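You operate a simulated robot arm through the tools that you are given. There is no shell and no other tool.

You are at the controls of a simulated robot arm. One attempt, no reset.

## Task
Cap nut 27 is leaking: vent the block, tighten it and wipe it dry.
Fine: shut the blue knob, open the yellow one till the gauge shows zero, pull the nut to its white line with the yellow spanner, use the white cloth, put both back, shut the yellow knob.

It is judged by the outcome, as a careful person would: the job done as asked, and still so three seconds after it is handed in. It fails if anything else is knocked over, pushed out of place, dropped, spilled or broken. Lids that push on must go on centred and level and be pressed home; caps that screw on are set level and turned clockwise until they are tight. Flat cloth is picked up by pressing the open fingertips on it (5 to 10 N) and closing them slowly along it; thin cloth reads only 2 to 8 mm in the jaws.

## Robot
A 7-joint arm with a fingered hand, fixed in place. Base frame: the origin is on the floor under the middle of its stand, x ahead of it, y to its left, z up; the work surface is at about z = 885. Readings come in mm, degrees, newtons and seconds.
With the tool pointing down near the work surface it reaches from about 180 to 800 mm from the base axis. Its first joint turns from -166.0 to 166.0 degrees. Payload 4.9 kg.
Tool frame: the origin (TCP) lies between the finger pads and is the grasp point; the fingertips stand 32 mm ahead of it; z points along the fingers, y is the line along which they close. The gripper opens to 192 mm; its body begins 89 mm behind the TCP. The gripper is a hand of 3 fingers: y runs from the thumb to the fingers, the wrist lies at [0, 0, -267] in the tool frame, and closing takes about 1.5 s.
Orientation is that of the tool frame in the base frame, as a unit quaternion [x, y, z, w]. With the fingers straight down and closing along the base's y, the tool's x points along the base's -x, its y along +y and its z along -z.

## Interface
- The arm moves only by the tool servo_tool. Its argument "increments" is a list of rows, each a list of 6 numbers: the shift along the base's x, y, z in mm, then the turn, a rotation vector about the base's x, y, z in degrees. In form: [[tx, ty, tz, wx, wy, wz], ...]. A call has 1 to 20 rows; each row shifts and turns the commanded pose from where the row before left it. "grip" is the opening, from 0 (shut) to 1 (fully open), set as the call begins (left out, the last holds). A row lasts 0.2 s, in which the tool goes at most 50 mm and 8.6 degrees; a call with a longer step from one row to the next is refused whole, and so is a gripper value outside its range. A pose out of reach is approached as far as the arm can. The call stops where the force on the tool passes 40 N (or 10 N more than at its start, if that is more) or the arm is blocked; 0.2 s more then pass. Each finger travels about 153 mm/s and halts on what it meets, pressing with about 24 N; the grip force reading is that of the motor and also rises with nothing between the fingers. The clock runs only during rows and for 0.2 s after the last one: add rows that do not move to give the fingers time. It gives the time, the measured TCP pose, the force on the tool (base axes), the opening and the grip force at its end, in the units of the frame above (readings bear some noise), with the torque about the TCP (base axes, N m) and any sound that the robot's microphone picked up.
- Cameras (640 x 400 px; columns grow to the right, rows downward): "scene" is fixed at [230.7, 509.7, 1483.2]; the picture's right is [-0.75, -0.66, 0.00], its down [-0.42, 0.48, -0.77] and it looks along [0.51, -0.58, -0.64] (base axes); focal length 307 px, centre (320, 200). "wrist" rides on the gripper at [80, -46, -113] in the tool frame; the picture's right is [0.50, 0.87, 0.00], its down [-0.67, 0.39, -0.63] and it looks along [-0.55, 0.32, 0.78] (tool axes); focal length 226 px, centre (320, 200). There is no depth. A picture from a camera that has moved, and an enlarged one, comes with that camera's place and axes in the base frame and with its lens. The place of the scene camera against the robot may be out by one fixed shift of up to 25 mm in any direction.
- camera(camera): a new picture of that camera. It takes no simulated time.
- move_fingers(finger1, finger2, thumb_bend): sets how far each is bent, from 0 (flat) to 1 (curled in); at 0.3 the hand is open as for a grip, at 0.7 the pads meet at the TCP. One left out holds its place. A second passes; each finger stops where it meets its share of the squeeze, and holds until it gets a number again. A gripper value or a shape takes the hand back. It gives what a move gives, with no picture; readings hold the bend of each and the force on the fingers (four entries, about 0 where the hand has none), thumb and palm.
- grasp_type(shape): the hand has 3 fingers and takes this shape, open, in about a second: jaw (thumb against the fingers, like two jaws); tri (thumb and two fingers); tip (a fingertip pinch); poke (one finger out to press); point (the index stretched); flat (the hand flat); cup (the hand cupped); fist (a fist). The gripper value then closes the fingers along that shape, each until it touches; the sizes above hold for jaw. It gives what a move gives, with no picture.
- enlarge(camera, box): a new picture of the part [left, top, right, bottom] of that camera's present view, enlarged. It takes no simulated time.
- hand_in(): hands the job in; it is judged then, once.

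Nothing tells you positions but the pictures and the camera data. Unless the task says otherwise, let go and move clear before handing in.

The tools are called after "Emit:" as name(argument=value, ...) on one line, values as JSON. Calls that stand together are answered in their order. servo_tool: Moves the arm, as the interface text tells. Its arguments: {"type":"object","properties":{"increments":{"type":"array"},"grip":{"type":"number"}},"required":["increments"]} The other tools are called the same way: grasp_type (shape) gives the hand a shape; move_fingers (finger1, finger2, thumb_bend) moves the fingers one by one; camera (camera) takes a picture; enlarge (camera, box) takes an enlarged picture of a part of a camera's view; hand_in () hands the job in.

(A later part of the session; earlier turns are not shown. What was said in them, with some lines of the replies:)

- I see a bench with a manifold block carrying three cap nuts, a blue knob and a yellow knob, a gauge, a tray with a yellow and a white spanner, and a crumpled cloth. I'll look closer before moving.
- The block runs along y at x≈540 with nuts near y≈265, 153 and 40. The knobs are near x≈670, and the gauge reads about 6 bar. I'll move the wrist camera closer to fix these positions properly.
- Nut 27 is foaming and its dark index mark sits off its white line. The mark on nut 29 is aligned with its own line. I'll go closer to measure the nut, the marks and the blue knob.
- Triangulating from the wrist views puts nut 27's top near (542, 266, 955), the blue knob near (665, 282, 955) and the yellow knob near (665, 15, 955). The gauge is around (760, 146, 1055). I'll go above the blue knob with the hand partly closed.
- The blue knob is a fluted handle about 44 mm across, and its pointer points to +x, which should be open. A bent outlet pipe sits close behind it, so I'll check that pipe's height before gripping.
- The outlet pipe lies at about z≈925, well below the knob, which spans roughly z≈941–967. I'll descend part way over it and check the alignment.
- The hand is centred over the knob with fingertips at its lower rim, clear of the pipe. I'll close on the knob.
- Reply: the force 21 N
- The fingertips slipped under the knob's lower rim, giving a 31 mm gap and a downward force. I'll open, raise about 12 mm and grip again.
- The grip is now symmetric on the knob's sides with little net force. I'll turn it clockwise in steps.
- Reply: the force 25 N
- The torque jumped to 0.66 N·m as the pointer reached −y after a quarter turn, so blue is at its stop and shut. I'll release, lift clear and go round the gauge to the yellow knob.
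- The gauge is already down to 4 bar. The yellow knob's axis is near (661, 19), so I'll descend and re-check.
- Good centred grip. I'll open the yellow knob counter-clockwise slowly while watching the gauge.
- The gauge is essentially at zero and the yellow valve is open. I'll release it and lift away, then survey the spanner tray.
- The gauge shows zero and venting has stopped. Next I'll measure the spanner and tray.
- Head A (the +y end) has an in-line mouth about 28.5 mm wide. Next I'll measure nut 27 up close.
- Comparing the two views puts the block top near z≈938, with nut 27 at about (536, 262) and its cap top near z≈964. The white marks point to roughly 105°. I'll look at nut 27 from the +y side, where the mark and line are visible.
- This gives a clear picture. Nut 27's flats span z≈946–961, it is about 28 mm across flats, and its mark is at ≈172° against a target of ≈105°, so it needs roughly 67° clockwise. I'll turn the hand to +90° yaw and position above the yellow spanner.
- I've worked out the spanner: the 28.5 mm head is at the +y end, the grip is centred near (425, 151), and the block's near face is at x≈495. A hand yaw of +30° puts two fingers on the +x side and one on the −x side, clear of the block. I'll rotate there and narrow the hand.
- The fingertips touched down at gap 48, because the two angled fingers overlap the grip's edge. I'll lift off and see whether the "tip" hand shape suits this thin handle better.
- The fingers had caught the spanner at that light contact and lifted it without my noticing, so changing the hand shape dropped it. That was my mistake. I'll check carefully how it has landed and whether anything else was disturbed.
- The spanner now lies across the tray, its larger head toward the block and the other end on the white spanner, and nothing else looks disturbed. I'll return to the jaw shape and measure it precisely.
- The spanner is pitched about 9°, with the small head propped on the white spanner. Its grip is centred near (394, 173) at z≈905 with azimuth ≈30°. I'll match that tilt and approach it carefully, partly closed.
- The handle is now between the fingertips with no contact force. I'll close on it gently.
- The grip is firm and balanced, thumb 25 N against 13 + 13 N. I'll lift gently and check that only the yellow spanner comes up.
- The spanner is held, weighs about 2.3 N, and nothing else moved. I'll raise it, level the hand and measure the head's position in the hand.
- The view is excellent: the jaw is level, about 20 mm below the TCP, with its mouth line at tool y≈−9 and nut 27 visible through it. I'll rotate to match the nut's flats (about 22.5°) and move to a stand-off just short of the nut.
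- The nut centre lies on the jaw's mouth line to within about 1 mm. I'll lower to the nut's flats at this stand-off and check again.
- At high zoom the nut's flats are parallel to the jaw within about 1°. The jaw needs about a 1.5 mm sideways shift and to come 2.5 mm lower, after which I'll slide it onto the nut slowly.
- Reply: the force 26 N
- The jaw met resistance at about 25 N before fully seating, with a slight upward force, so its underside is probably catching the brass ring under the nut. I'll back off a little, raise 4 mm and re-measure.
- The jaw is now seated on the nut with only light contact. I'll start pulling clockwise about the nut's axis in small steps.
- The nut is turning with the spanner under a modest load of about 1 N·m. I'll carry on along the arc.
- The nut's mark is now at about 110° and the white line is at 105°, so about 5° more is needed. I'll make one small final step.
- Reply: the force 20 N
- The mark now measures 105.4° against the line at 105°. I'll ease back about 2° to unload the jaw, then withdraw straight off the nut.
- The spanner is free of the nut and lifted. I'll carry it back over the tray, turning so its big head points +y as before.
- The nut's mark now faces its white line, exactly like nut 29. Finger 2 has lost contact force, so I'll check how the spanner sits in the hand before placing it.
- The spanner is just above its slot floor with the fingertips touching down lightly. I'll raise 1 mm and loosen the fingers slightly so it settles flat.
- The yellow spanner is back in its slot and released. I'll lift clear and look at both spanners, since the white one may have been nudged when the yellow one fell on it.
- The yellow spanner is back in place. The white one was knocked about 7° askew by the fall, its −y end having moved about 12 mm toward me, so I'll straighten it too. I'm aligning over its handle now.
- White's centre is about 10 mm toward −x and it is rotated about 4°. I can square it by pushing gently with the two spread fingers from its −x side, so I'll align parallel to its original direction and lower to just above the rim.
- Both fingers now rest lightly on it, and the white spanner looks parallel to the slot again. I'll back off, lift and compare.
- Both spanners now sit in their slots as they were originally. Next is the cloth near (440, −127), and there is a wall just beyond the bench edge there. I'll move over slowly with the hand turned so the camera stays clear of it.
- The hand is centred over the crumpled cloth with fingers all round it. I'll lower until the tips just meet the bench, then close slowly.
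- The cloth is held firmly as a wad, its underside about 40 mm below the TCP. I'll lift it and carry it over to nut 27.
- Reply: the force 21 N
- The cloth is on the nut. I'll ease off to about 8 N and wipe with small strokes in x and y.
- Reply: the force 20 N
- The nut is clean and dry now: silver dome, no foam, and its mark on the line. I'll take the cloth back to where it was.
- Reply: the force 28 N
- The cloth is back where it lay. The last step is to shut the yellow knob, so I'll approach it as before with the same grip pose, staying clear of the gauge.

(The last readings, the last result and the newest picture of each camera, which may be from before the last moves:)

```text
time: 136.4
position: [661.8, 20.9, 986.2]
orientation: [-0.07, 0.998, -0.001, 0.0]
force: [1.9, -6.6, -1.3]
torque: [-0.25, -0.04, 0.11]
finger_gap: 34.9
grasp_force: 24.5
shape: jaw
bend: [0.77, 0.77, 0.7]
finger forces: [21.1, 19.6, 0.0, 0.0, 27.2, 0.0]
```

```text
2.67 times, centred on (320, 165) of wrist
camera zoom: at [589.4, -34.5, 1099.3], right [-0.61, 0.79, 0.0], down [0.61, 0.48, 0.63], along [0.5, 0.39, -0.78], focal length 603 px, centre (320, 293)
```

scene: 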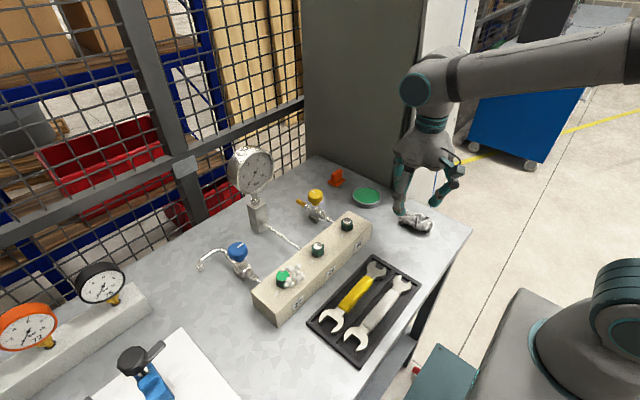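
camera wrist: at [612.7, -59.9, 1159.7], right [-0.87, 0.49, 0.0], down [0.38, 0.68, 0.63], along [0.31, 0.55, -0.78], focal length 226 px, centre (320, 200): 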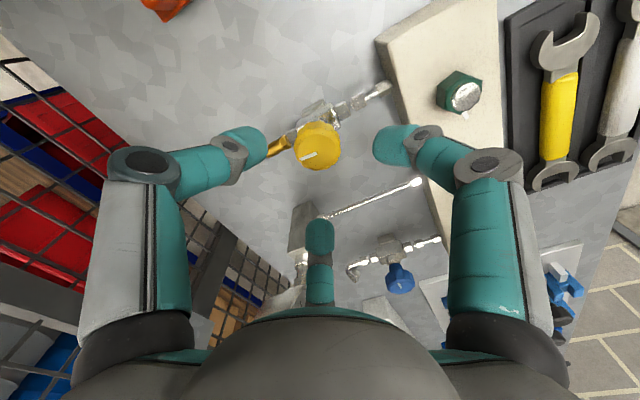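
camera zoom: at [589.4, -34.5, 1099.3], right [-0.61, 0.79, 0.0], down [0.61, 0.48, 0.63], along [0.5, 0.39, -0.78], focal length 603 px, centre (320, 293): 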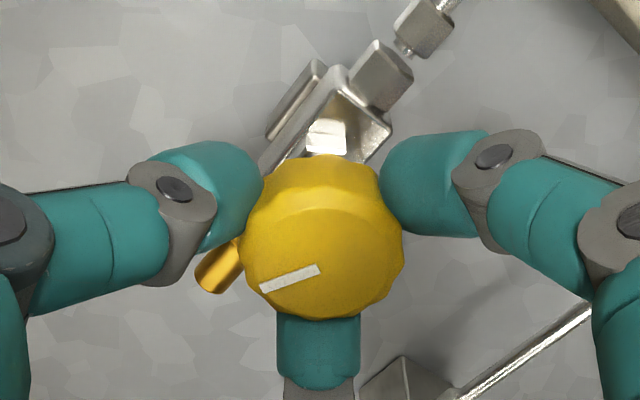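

Emit:
servo_tool(increments=[[0, -0.5, 0, 0, 0, -6], [0, 0, 0, 0, 0, -6], [0, 0, 0, 0, 0, -6], [0, 0, 0, 0, 0, -6], [0, 0, 0, 0, 0, -6], [0, 0, 0, 0, 0, -6], [0, 0, 0, 0, 0, -6], [0, 0, 0, 0, 0, 0]])

Emit:
enlarge(camera="wrist", box=[220, 90, 420, 240])

```text
time: 138.2
position: [662.1, 21.9, 985.0]
orientation: [0.294, 0.956, 0.0, 0.0]
force: [-1.1, -11.4, 4.4]
torque: [-0.39, 0.11, 0.08]
finger_gap: 35.2
grasp_force: 24.1
shape: jaw
bend: [0.77, 0.77, 0.7]
finger forces: [20.7, 21.1, 0.0, 0.0, 29.9, 0.0]
```

```text
2.67 times, centred on (320, 165) of wrist
camera zoom: at [570.4, 27.8, 1099.0], right [0.07, 1.0, 0.0], down [0.77, -0.06, 0.63], along [0.63, -0.05, -0.78], focal length 603 px, centre (320, 293)
```

zoom: 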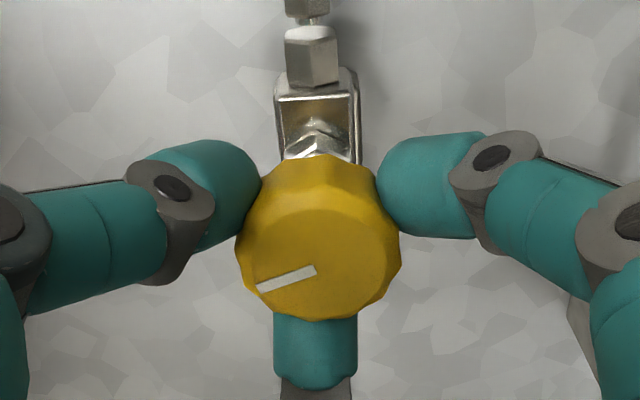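

Emit:
servo_tool(increments=[[0, -0.8, 0, 0, 0, -5], [0, 0, 0, 0, 0, -5], [0, 0, 0, 0, 0, -5], [0, 0, 0, 0, 0, -4], [0, 0, 0, 0, 0, 0]])

Emit:
servo_tool(increments=[[0, 0, 0, 0, 0, -3], [0, 0, 0, 0, 0, -3], [0, 0, 0, 0, 0, 0]])

Emit:
enlarge(camera="wrist", box=[220, 90, 420, 240])

```text
time: 139.4
position: [661.7, 19.2, 985.4]
orientation: [0.447, 0.894, 0.001, 0.0]
force: [-2.5, -10.5, 4.1]
torque: [-0.31, 0.2, 0.12]
finger_gap: 35.4
grasp_force: 24.0
shape: jaw
bend: [0.77, 0.77, 0.7]
finger forces: [20.7, 22.0, 0.0, 0.0, 29.1, 0.0]
```

```text
time: 140.2
position: [660.7, 18.6, 986.1]
orientation: [0.493, 0.87, 0.0, -0.001]
force: [0.8, -18.2, 2.1]
torque: [-0.47, 0.11, 0.47]
finger_gap: 35.3
grasp_force: 24.1
shape: jaw
bend: [0.77, 0.77, 0.7]
finger forces: [22.9, 20.0, 0.1, 0.1, 28.7, 0.0]
```

```text
2.67 times, centred on (320, 165) of wrist
camera zoom: at [581.8, 64.9, 1099.2], right [0.49, 0.87, 0.0], down [0.68, -0.38, 0.63], along [0.55, -0.31, -0.78], focal length 603 px, centre (320, 293)
```

zoom: 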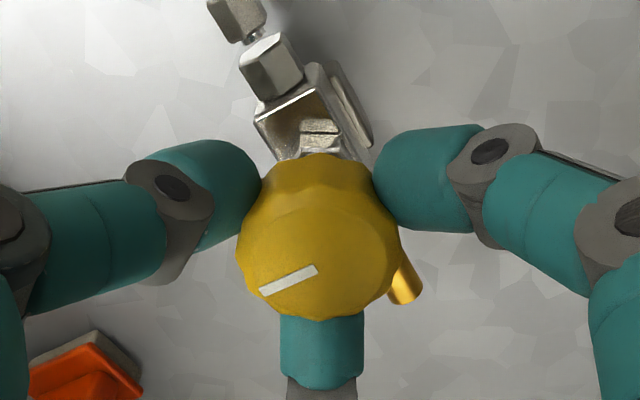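

Emit:
servo_tool(increments=[[0, -0.3, 0, 0, 0, -2.5], [0, 0, 0, 0, 0, 0]])

Emit:
servo_tool(increments=[[0, 0, 0, 0, 0, 0], [0, 0, 0, 0, 0, 0], [0, 0, 0, 0, 0, 0], [0, 0, 0, 0, 0, 0], [0, 0, 30, 0, 0, 0], [0, 0, 40, 0, 0, 0], [-40, 0, 20, 0, 0, 0], [-45, 0, 0, 0, 0, 0], [-45, 0, 20, 0, 0, 0], [-45, 0, 40, 0, 0, 0], [-45, 0, 40, 0, 0, 0], [-20, 0, 40, 0, 0, 0], [0, 0, 0, 0, 0, 0]], grip=0.42)

Emit:
camera(camera="scene")

Emit:
camera(camera="wrist")

Emit:
enlarge(camera="scene", box=[220, 140, 370, 310])

```text
time: 140.8
position: [661.8, 19.3, 986.1]
orientation: [0.512, 0.859, 0.0, 0.0]
force: [0.3, -18.3, 1.0]
torque: [-0.47, 0.09, 0.46]
finger_gap: 35.5
grasp_force: 23.9
shape: jaw
bend: [0.77, 0.77, 0.7]
finger forces: [21.3, 21.1, 0.0, 0.0, 27.6, 0.1]
```

```text
refused: row 10 steps farther than a row can; nothing moved
```

```text
taken
```

scene: 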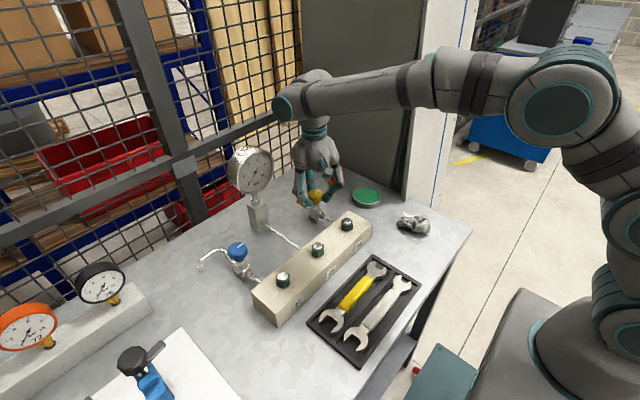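

```text
taken
camera wrist: at [583.8, 68.5, 1099.2], right [0.52, 0.85, 0.0], down [0.66, -0.41, 0.63], along [0.54, -0.33, -0.78], focal length 226 px, centre (320, 200)
```

wrist: 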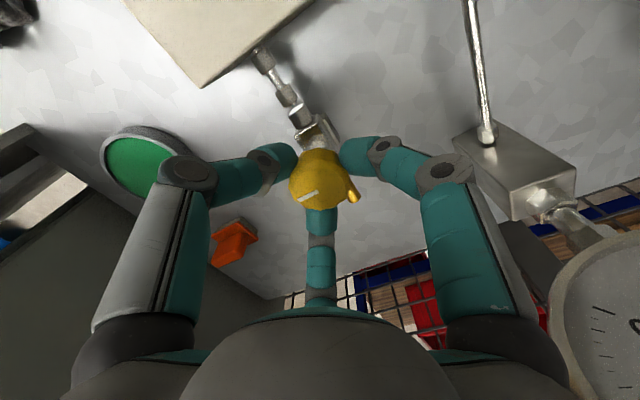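

```text
2.35 times, centred on (295, 225) of scene
camera zoom: at [230.7, 509.7, 1483.2], right [-0.75, -0.66, 0.0], down [-0.42, 0.48, -0.77], along [0.51, -0.58, -0.64], focal length 723 px, centre (379, 141)
```

zoom: 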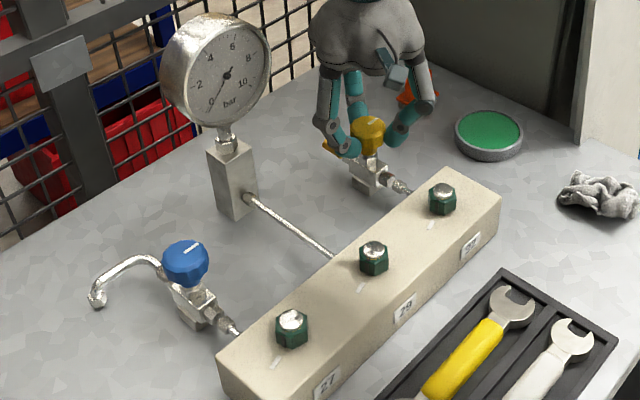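

Yellow has reached its stop with the pointer at −y and the torque steady at about 0.47 N·m. I'll release it and retreat to a clear position.

Emit:
servo_tool(increments=[[0, 0, 0, 0, 0, 0], [0, 0, 0, 0, 0, 0], [0, 0, 0, 0, 0, 0], [0, 0, 0, 0, 0, 0], [0, 0, 30, 0, 0, 0], [0, 0, 40, 0, 0, 0], [-30, 0, 30, 0, 0, 0], [-40, 0, 20, 0, 0, 0], [-40, 0, 20, 0, 0, 0], [-40, 0, 20, 0, 0, 0], [-40, 0, 20, 0, 0, 0], [-40, 0, 20, 0, 0, 0], [0, 0, 0, 0, 0, 0]], grip=0.42)

Emit:
camera(camera="scene")

Emit:
enlarge(camera="scene", box=[220, 140, 370, 310])

Emit:
enlarge(camera="scene", box=[255, 230, 345, 310])

Emit:
enlarge(camera="scene", box=[295, 240, 435, 370])

```text
time: 143.6
position: [431.1, 19.7, 1185.0]
orientation: [0.512, 0.859, 0.0, 0.001]
force: [0.5, 0.8, 0.6]
torque: [-0.04, 0.02, -0.03]
finger_gap: 80.5
grasp_force: 0.0
shape: jaw
bend: [0.41, 0.41, 0.7]
finger forces: [0.0, 0.0, 0.0, 0.0, 0.0, 0.1]
```

```text
taken
```

scene: 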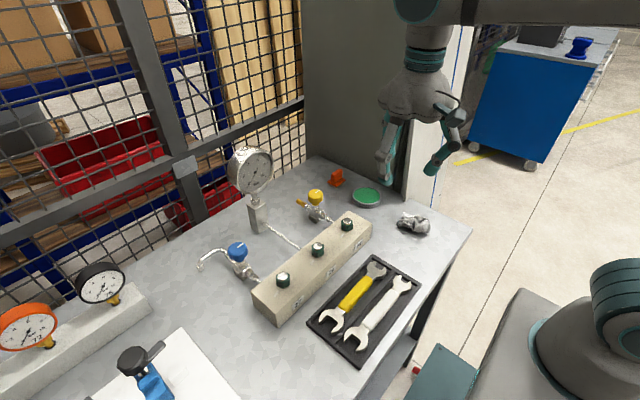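

```text
2.35 times, centred on (295, 225) of scene
camera zoom: at [230.7, 509.7, 1483.2], right [-0.75, -0.66, 0.0], down [-0.42, 0.48, -0.77], along [0.51, -0.58, -0.64], focal length 723 px, centre (379, 141)
```

zoom: 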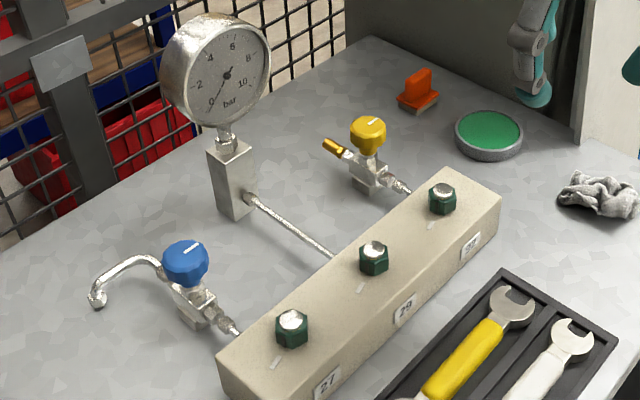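

```text
5.00 times, centred on (300, 270) of scene
camera zoom: at [230.7, 509.7, 1483.2], right [-0.75, -0.66, 0.0], down [-0.42, 0.48, -0.77], along [0.51, -0.58, -0.64], focal length 1536 px, centre (420, -150)
```

zoom: 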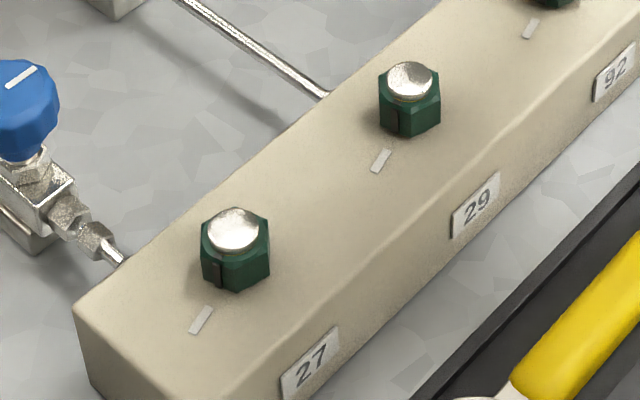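

```text
3.08 times, centred on (365, 305) of scene
camera zoom: at [230.7, 509.7, 1483.2], right [-0.75, -0.66, 0.0], down [-0.42, 0.48, -0.77], along [0.51, -0.58, -0.64], focal length 945 px, centre (182, -123)
```

zoom: 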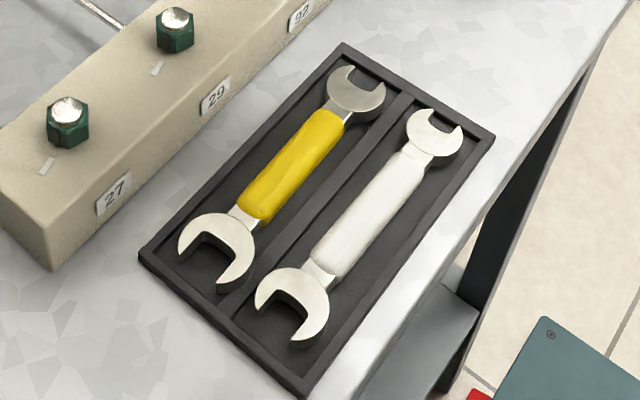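

Everything looks right from here. I'll make one precise check of the nut's mark from close up, in case wiping disturbed it.

Emit:
servo_tool(increments=[[10, 35, -10, 0, 0, -3.6], [10, 35, -10, 0, 0, -3.6], [10, 35, -10, 0, 0, -3.6], [10, 35, -10, 0, 0, -3.6], [10, 35, -10, 0, 0, -3.6], [10, 35, -10, 0, 0, -3.6], [10, 35, -10, 0, 0, -3.6], [12, 36, -10, 0, 0, -3.2], [0, 0, -40, 0, 0, 0], [0, 0, -40, 0, 0, 0], [0, 0, 0, 0, 0, 0]])

Emit:
enlarge(camera="wrist", box=[290, 150, 350, 220])

Emit:
camera(camera="wrist")

```text
time: 146.0
position: [513.5, 299.1, 1026.8]
orientation: [0.707, 0.707, 0.0, 0.0]
force: [0.3, 0.1, -0.4]
torque: [-0.03, 0.01, -0.03]
finger_gap: 80.4
grasp_force: 0.1
shape: jaw
bend: [0.41, 0.41, 0.7]
finger forces: [0.0, 0.0, 0.0, 0.0, 0.0, 0.0]
```

```text
5.71 times, centred on (320, 185) of wrist
camera zoom: at [467.8, 379.6, 1140.3], right [0.87, 0.5, 0.0], down [0.39, -0.67, 0.63], along [0.32, -0.55, -0.78], focal length 1292 px, centre (320, 286)
```

zoom: 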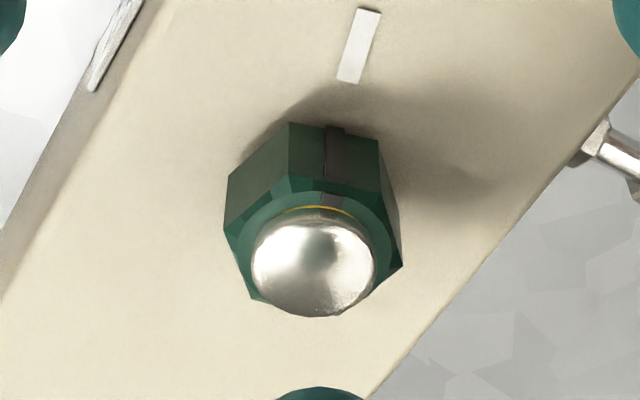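

```text
taken
camera wrist: at [467.8, 379.6, 1140.3], right [0.87, 0.5, 0.0], down [0.39, -0.67, 0.63], along [0.32, -0.55, -0.78], focal length 226 px, centre (320, 200)
```

wrist: 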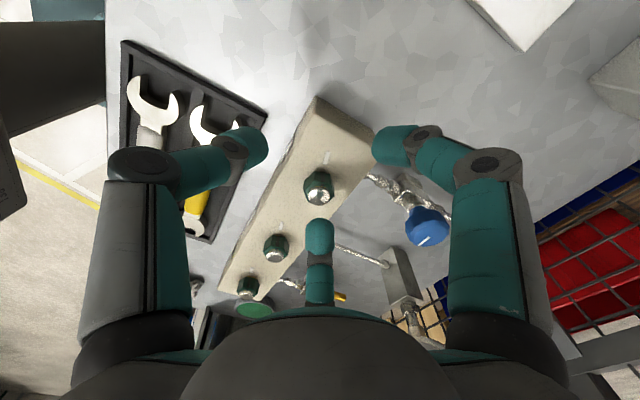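

The mark is at about 107° with the line at about 106°, so the nut is aligned and dry. I'll retreat clear and take one last look before handing in.

Emit:
servo_tool(increments=[[0, 0, 45, 0, 0, 0], [0, 0, 45, 0, 0, 0], [-20, -20, 40, 0, 0, 0], [-30, -20, 35, 0, 0, 0], [-30, -20, 35, 0, 0, 0], [0, 0, 0, 0, 0, 0]])

Emit:
camera(camera="scene")

Emit:
enlarge(camera="scene", box=[220, 140, 300, 210])

Emit:
enlarge(camera="scene", box=[200, 160, 400, 310])

```text
refused: row 4 steps farther than a row can; nothing moved
```

```text
taken
```

scene: 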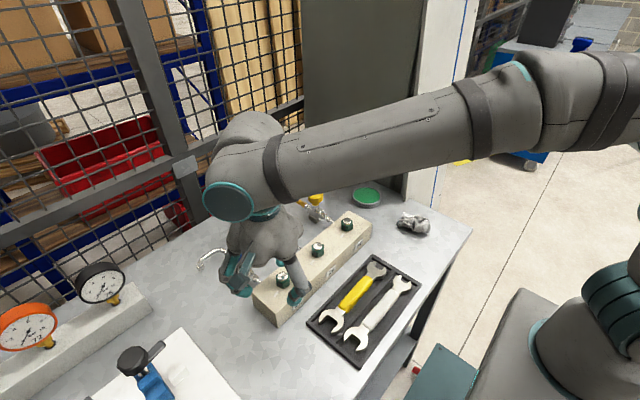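

```text
5.71 times, centred on (260, 175) of scene
camera zoom: at [230.7, 509.7, 1483.2], right [-0.75, -0.66, 0.0], down [-0.42, 0.48, -0.77], along [0.51, -0.58, -0.64], focal length 1755 px, centre (663, 343)
```

zoom: 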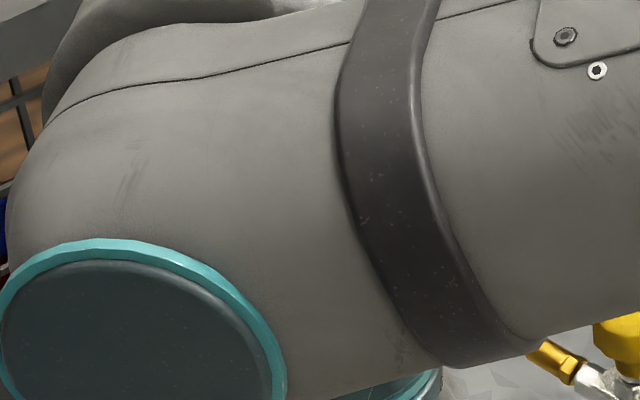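

```text
2.67 times, centred on (300, 235) of scene
camera zoom: at [230.7, 509.7, 1483.2], right [-0.75, -0.66, 0.0], down [-0.42, 0.48, -0.77], along [0.51, -0.58, -0.64], focal length 819 px, centre (373, 107)
```

zoom: 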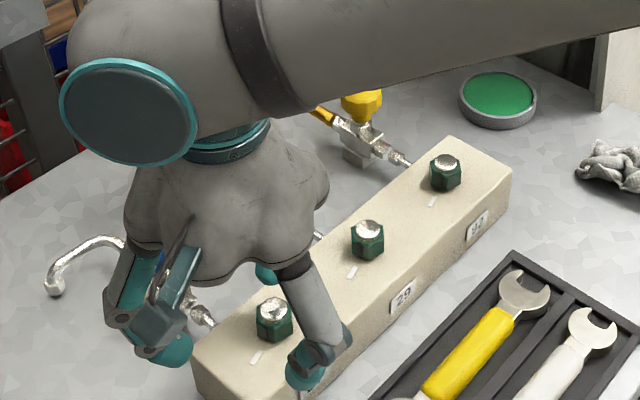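

That retreat was refused because one row was slightly too long, so I'll repeat it with shorter steps.

Emit:
servo_tool(increments=[[0, 0, 45, 0, 0, 0], [0, 0, 45, 0, 0, 0], [-15, -20, 35, 0, 0, 0], [-20, -20, 35, 0, 0, 0], [-20, -30, 30, 0, 0, 0], [-20, -40, 0, 0, 0, 0], [-20, -40, 0, 0, 0, 0], [0, 0, 0, 0, 0, 0]])

Emit:
camera(camera="scene")

Emit:
enlarge(camera="scene", box=[220, 140, 300, 210])

Emit:
enlarge(camera="scene", box=[200, 160, 400, 310])

Emit:
camera(camera="wrist")

```text
time: 147.8
position: [418.2, 148.0, 1216.2]
orientation: [0.706, 0.708, 0.0, -0.001]
force: [0.5, -0.1, 0.5]
torque: [0.03, 0.0, -0.01]
finger_gap: 80.2
grasp_force: 0.1
shape: jaw
bend: [0.41, 0.41, 0.7]
finger forces: [0.0, 0.0, 0.0, 0.0, 0.0, 0.0]
```

```text
taken
```

scene: 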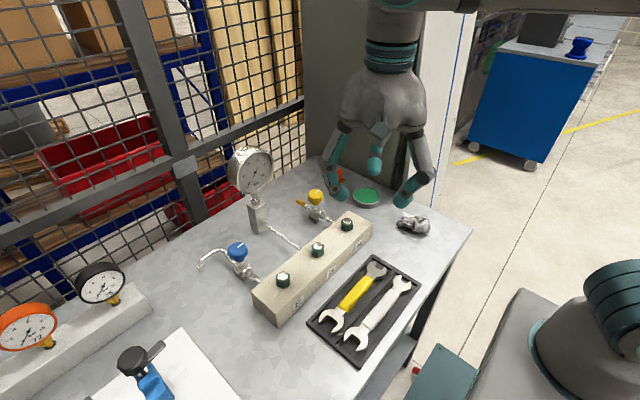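

```text
5.71 times, centred on (260, 175) of scene
camera zoom: at [230.7, 509.7, 1483.2], right [-0.75, -0.66, 0.0], down [-0.42, 0.48, -0.77], along [0.51, -0.58, -0.64], focal length 1755 px, centre (663, 343)
```

zoom: 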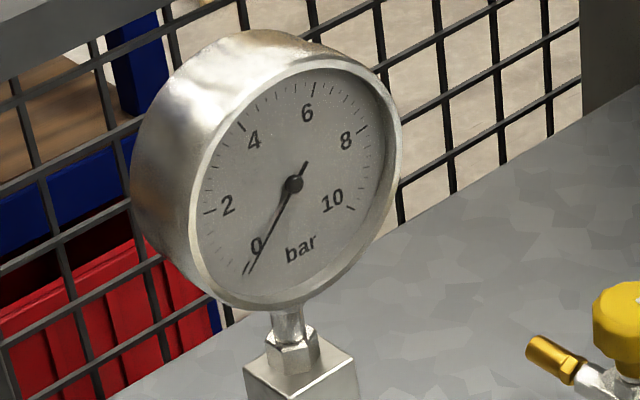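

```text
2.67 times, centred on (300, 235) of scene
camera zoom: at [230.7, 509.7, 1483.2], right [-0.75, -0.66, 0.0], down [-0.42, 0.48, -0.77], along [0.51, -0.58, -0.64], focal length 819 px, centre (373, 107)
```

zoom: 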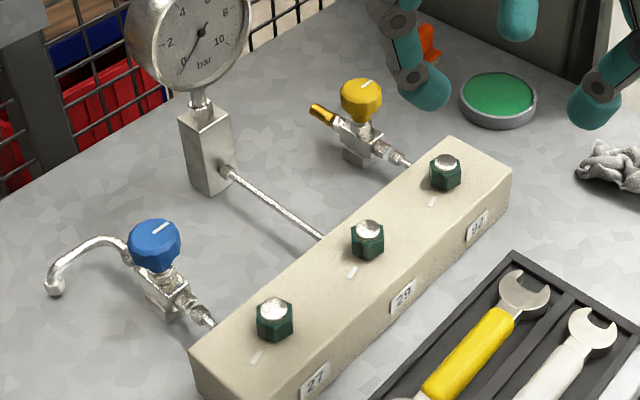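

```text
taken
camera wrist: at [372.7, 228.7, 1329.8], right [0.87, 0.5, 0.0], down [0.39, -0.67, 0.63], along [0.32, -0.55, -0.78], focal length 226 px, centre (320, 200)
```

wrist: 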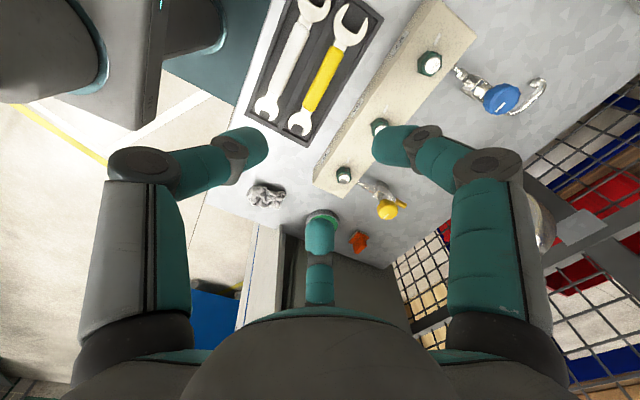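

The gauge reads zero, both knobs point to shut, and nut 27 is dry and on its line. Both spanners and the cloth are back and the hand is clear, so I'm handing the job in.

Emit:
hand_in()

```text
The job is handed in.
```

Nut 27 is tightened to its white line and wiped dry, with the block vented to zero, but I dropped the yellow spanner once along the way.

- **Blue knob:** turned clockwise a quarter turn to its stop, so it is shut.
- **Yellow knob:** opened until the gauge read zero, then shut again at the end. The gauge still read zero when I handed in.
- **Nut 27:** pulled about 67° clockwise with the yellow spanner. Its mark is within about 1–2° of the white line.
- **Cloth:** used to wipe the nut. The foam and green fluid are gone, and the cloth is back within about 10 mm of where it lay.

**The drop:** early on, the fingers caught the yellow spanner during a light touch and lifted it without my noticing. When I changed the hand shape it fell about 75 mm onto the tray.

It knocked the white spanner about 10 mm and 4° askew. I picked the yellow one up again, finished the job with it and returned it to its slot. I also pushed the white spanner back to its original position. I saw no damage, and nothing else appears to have moved.
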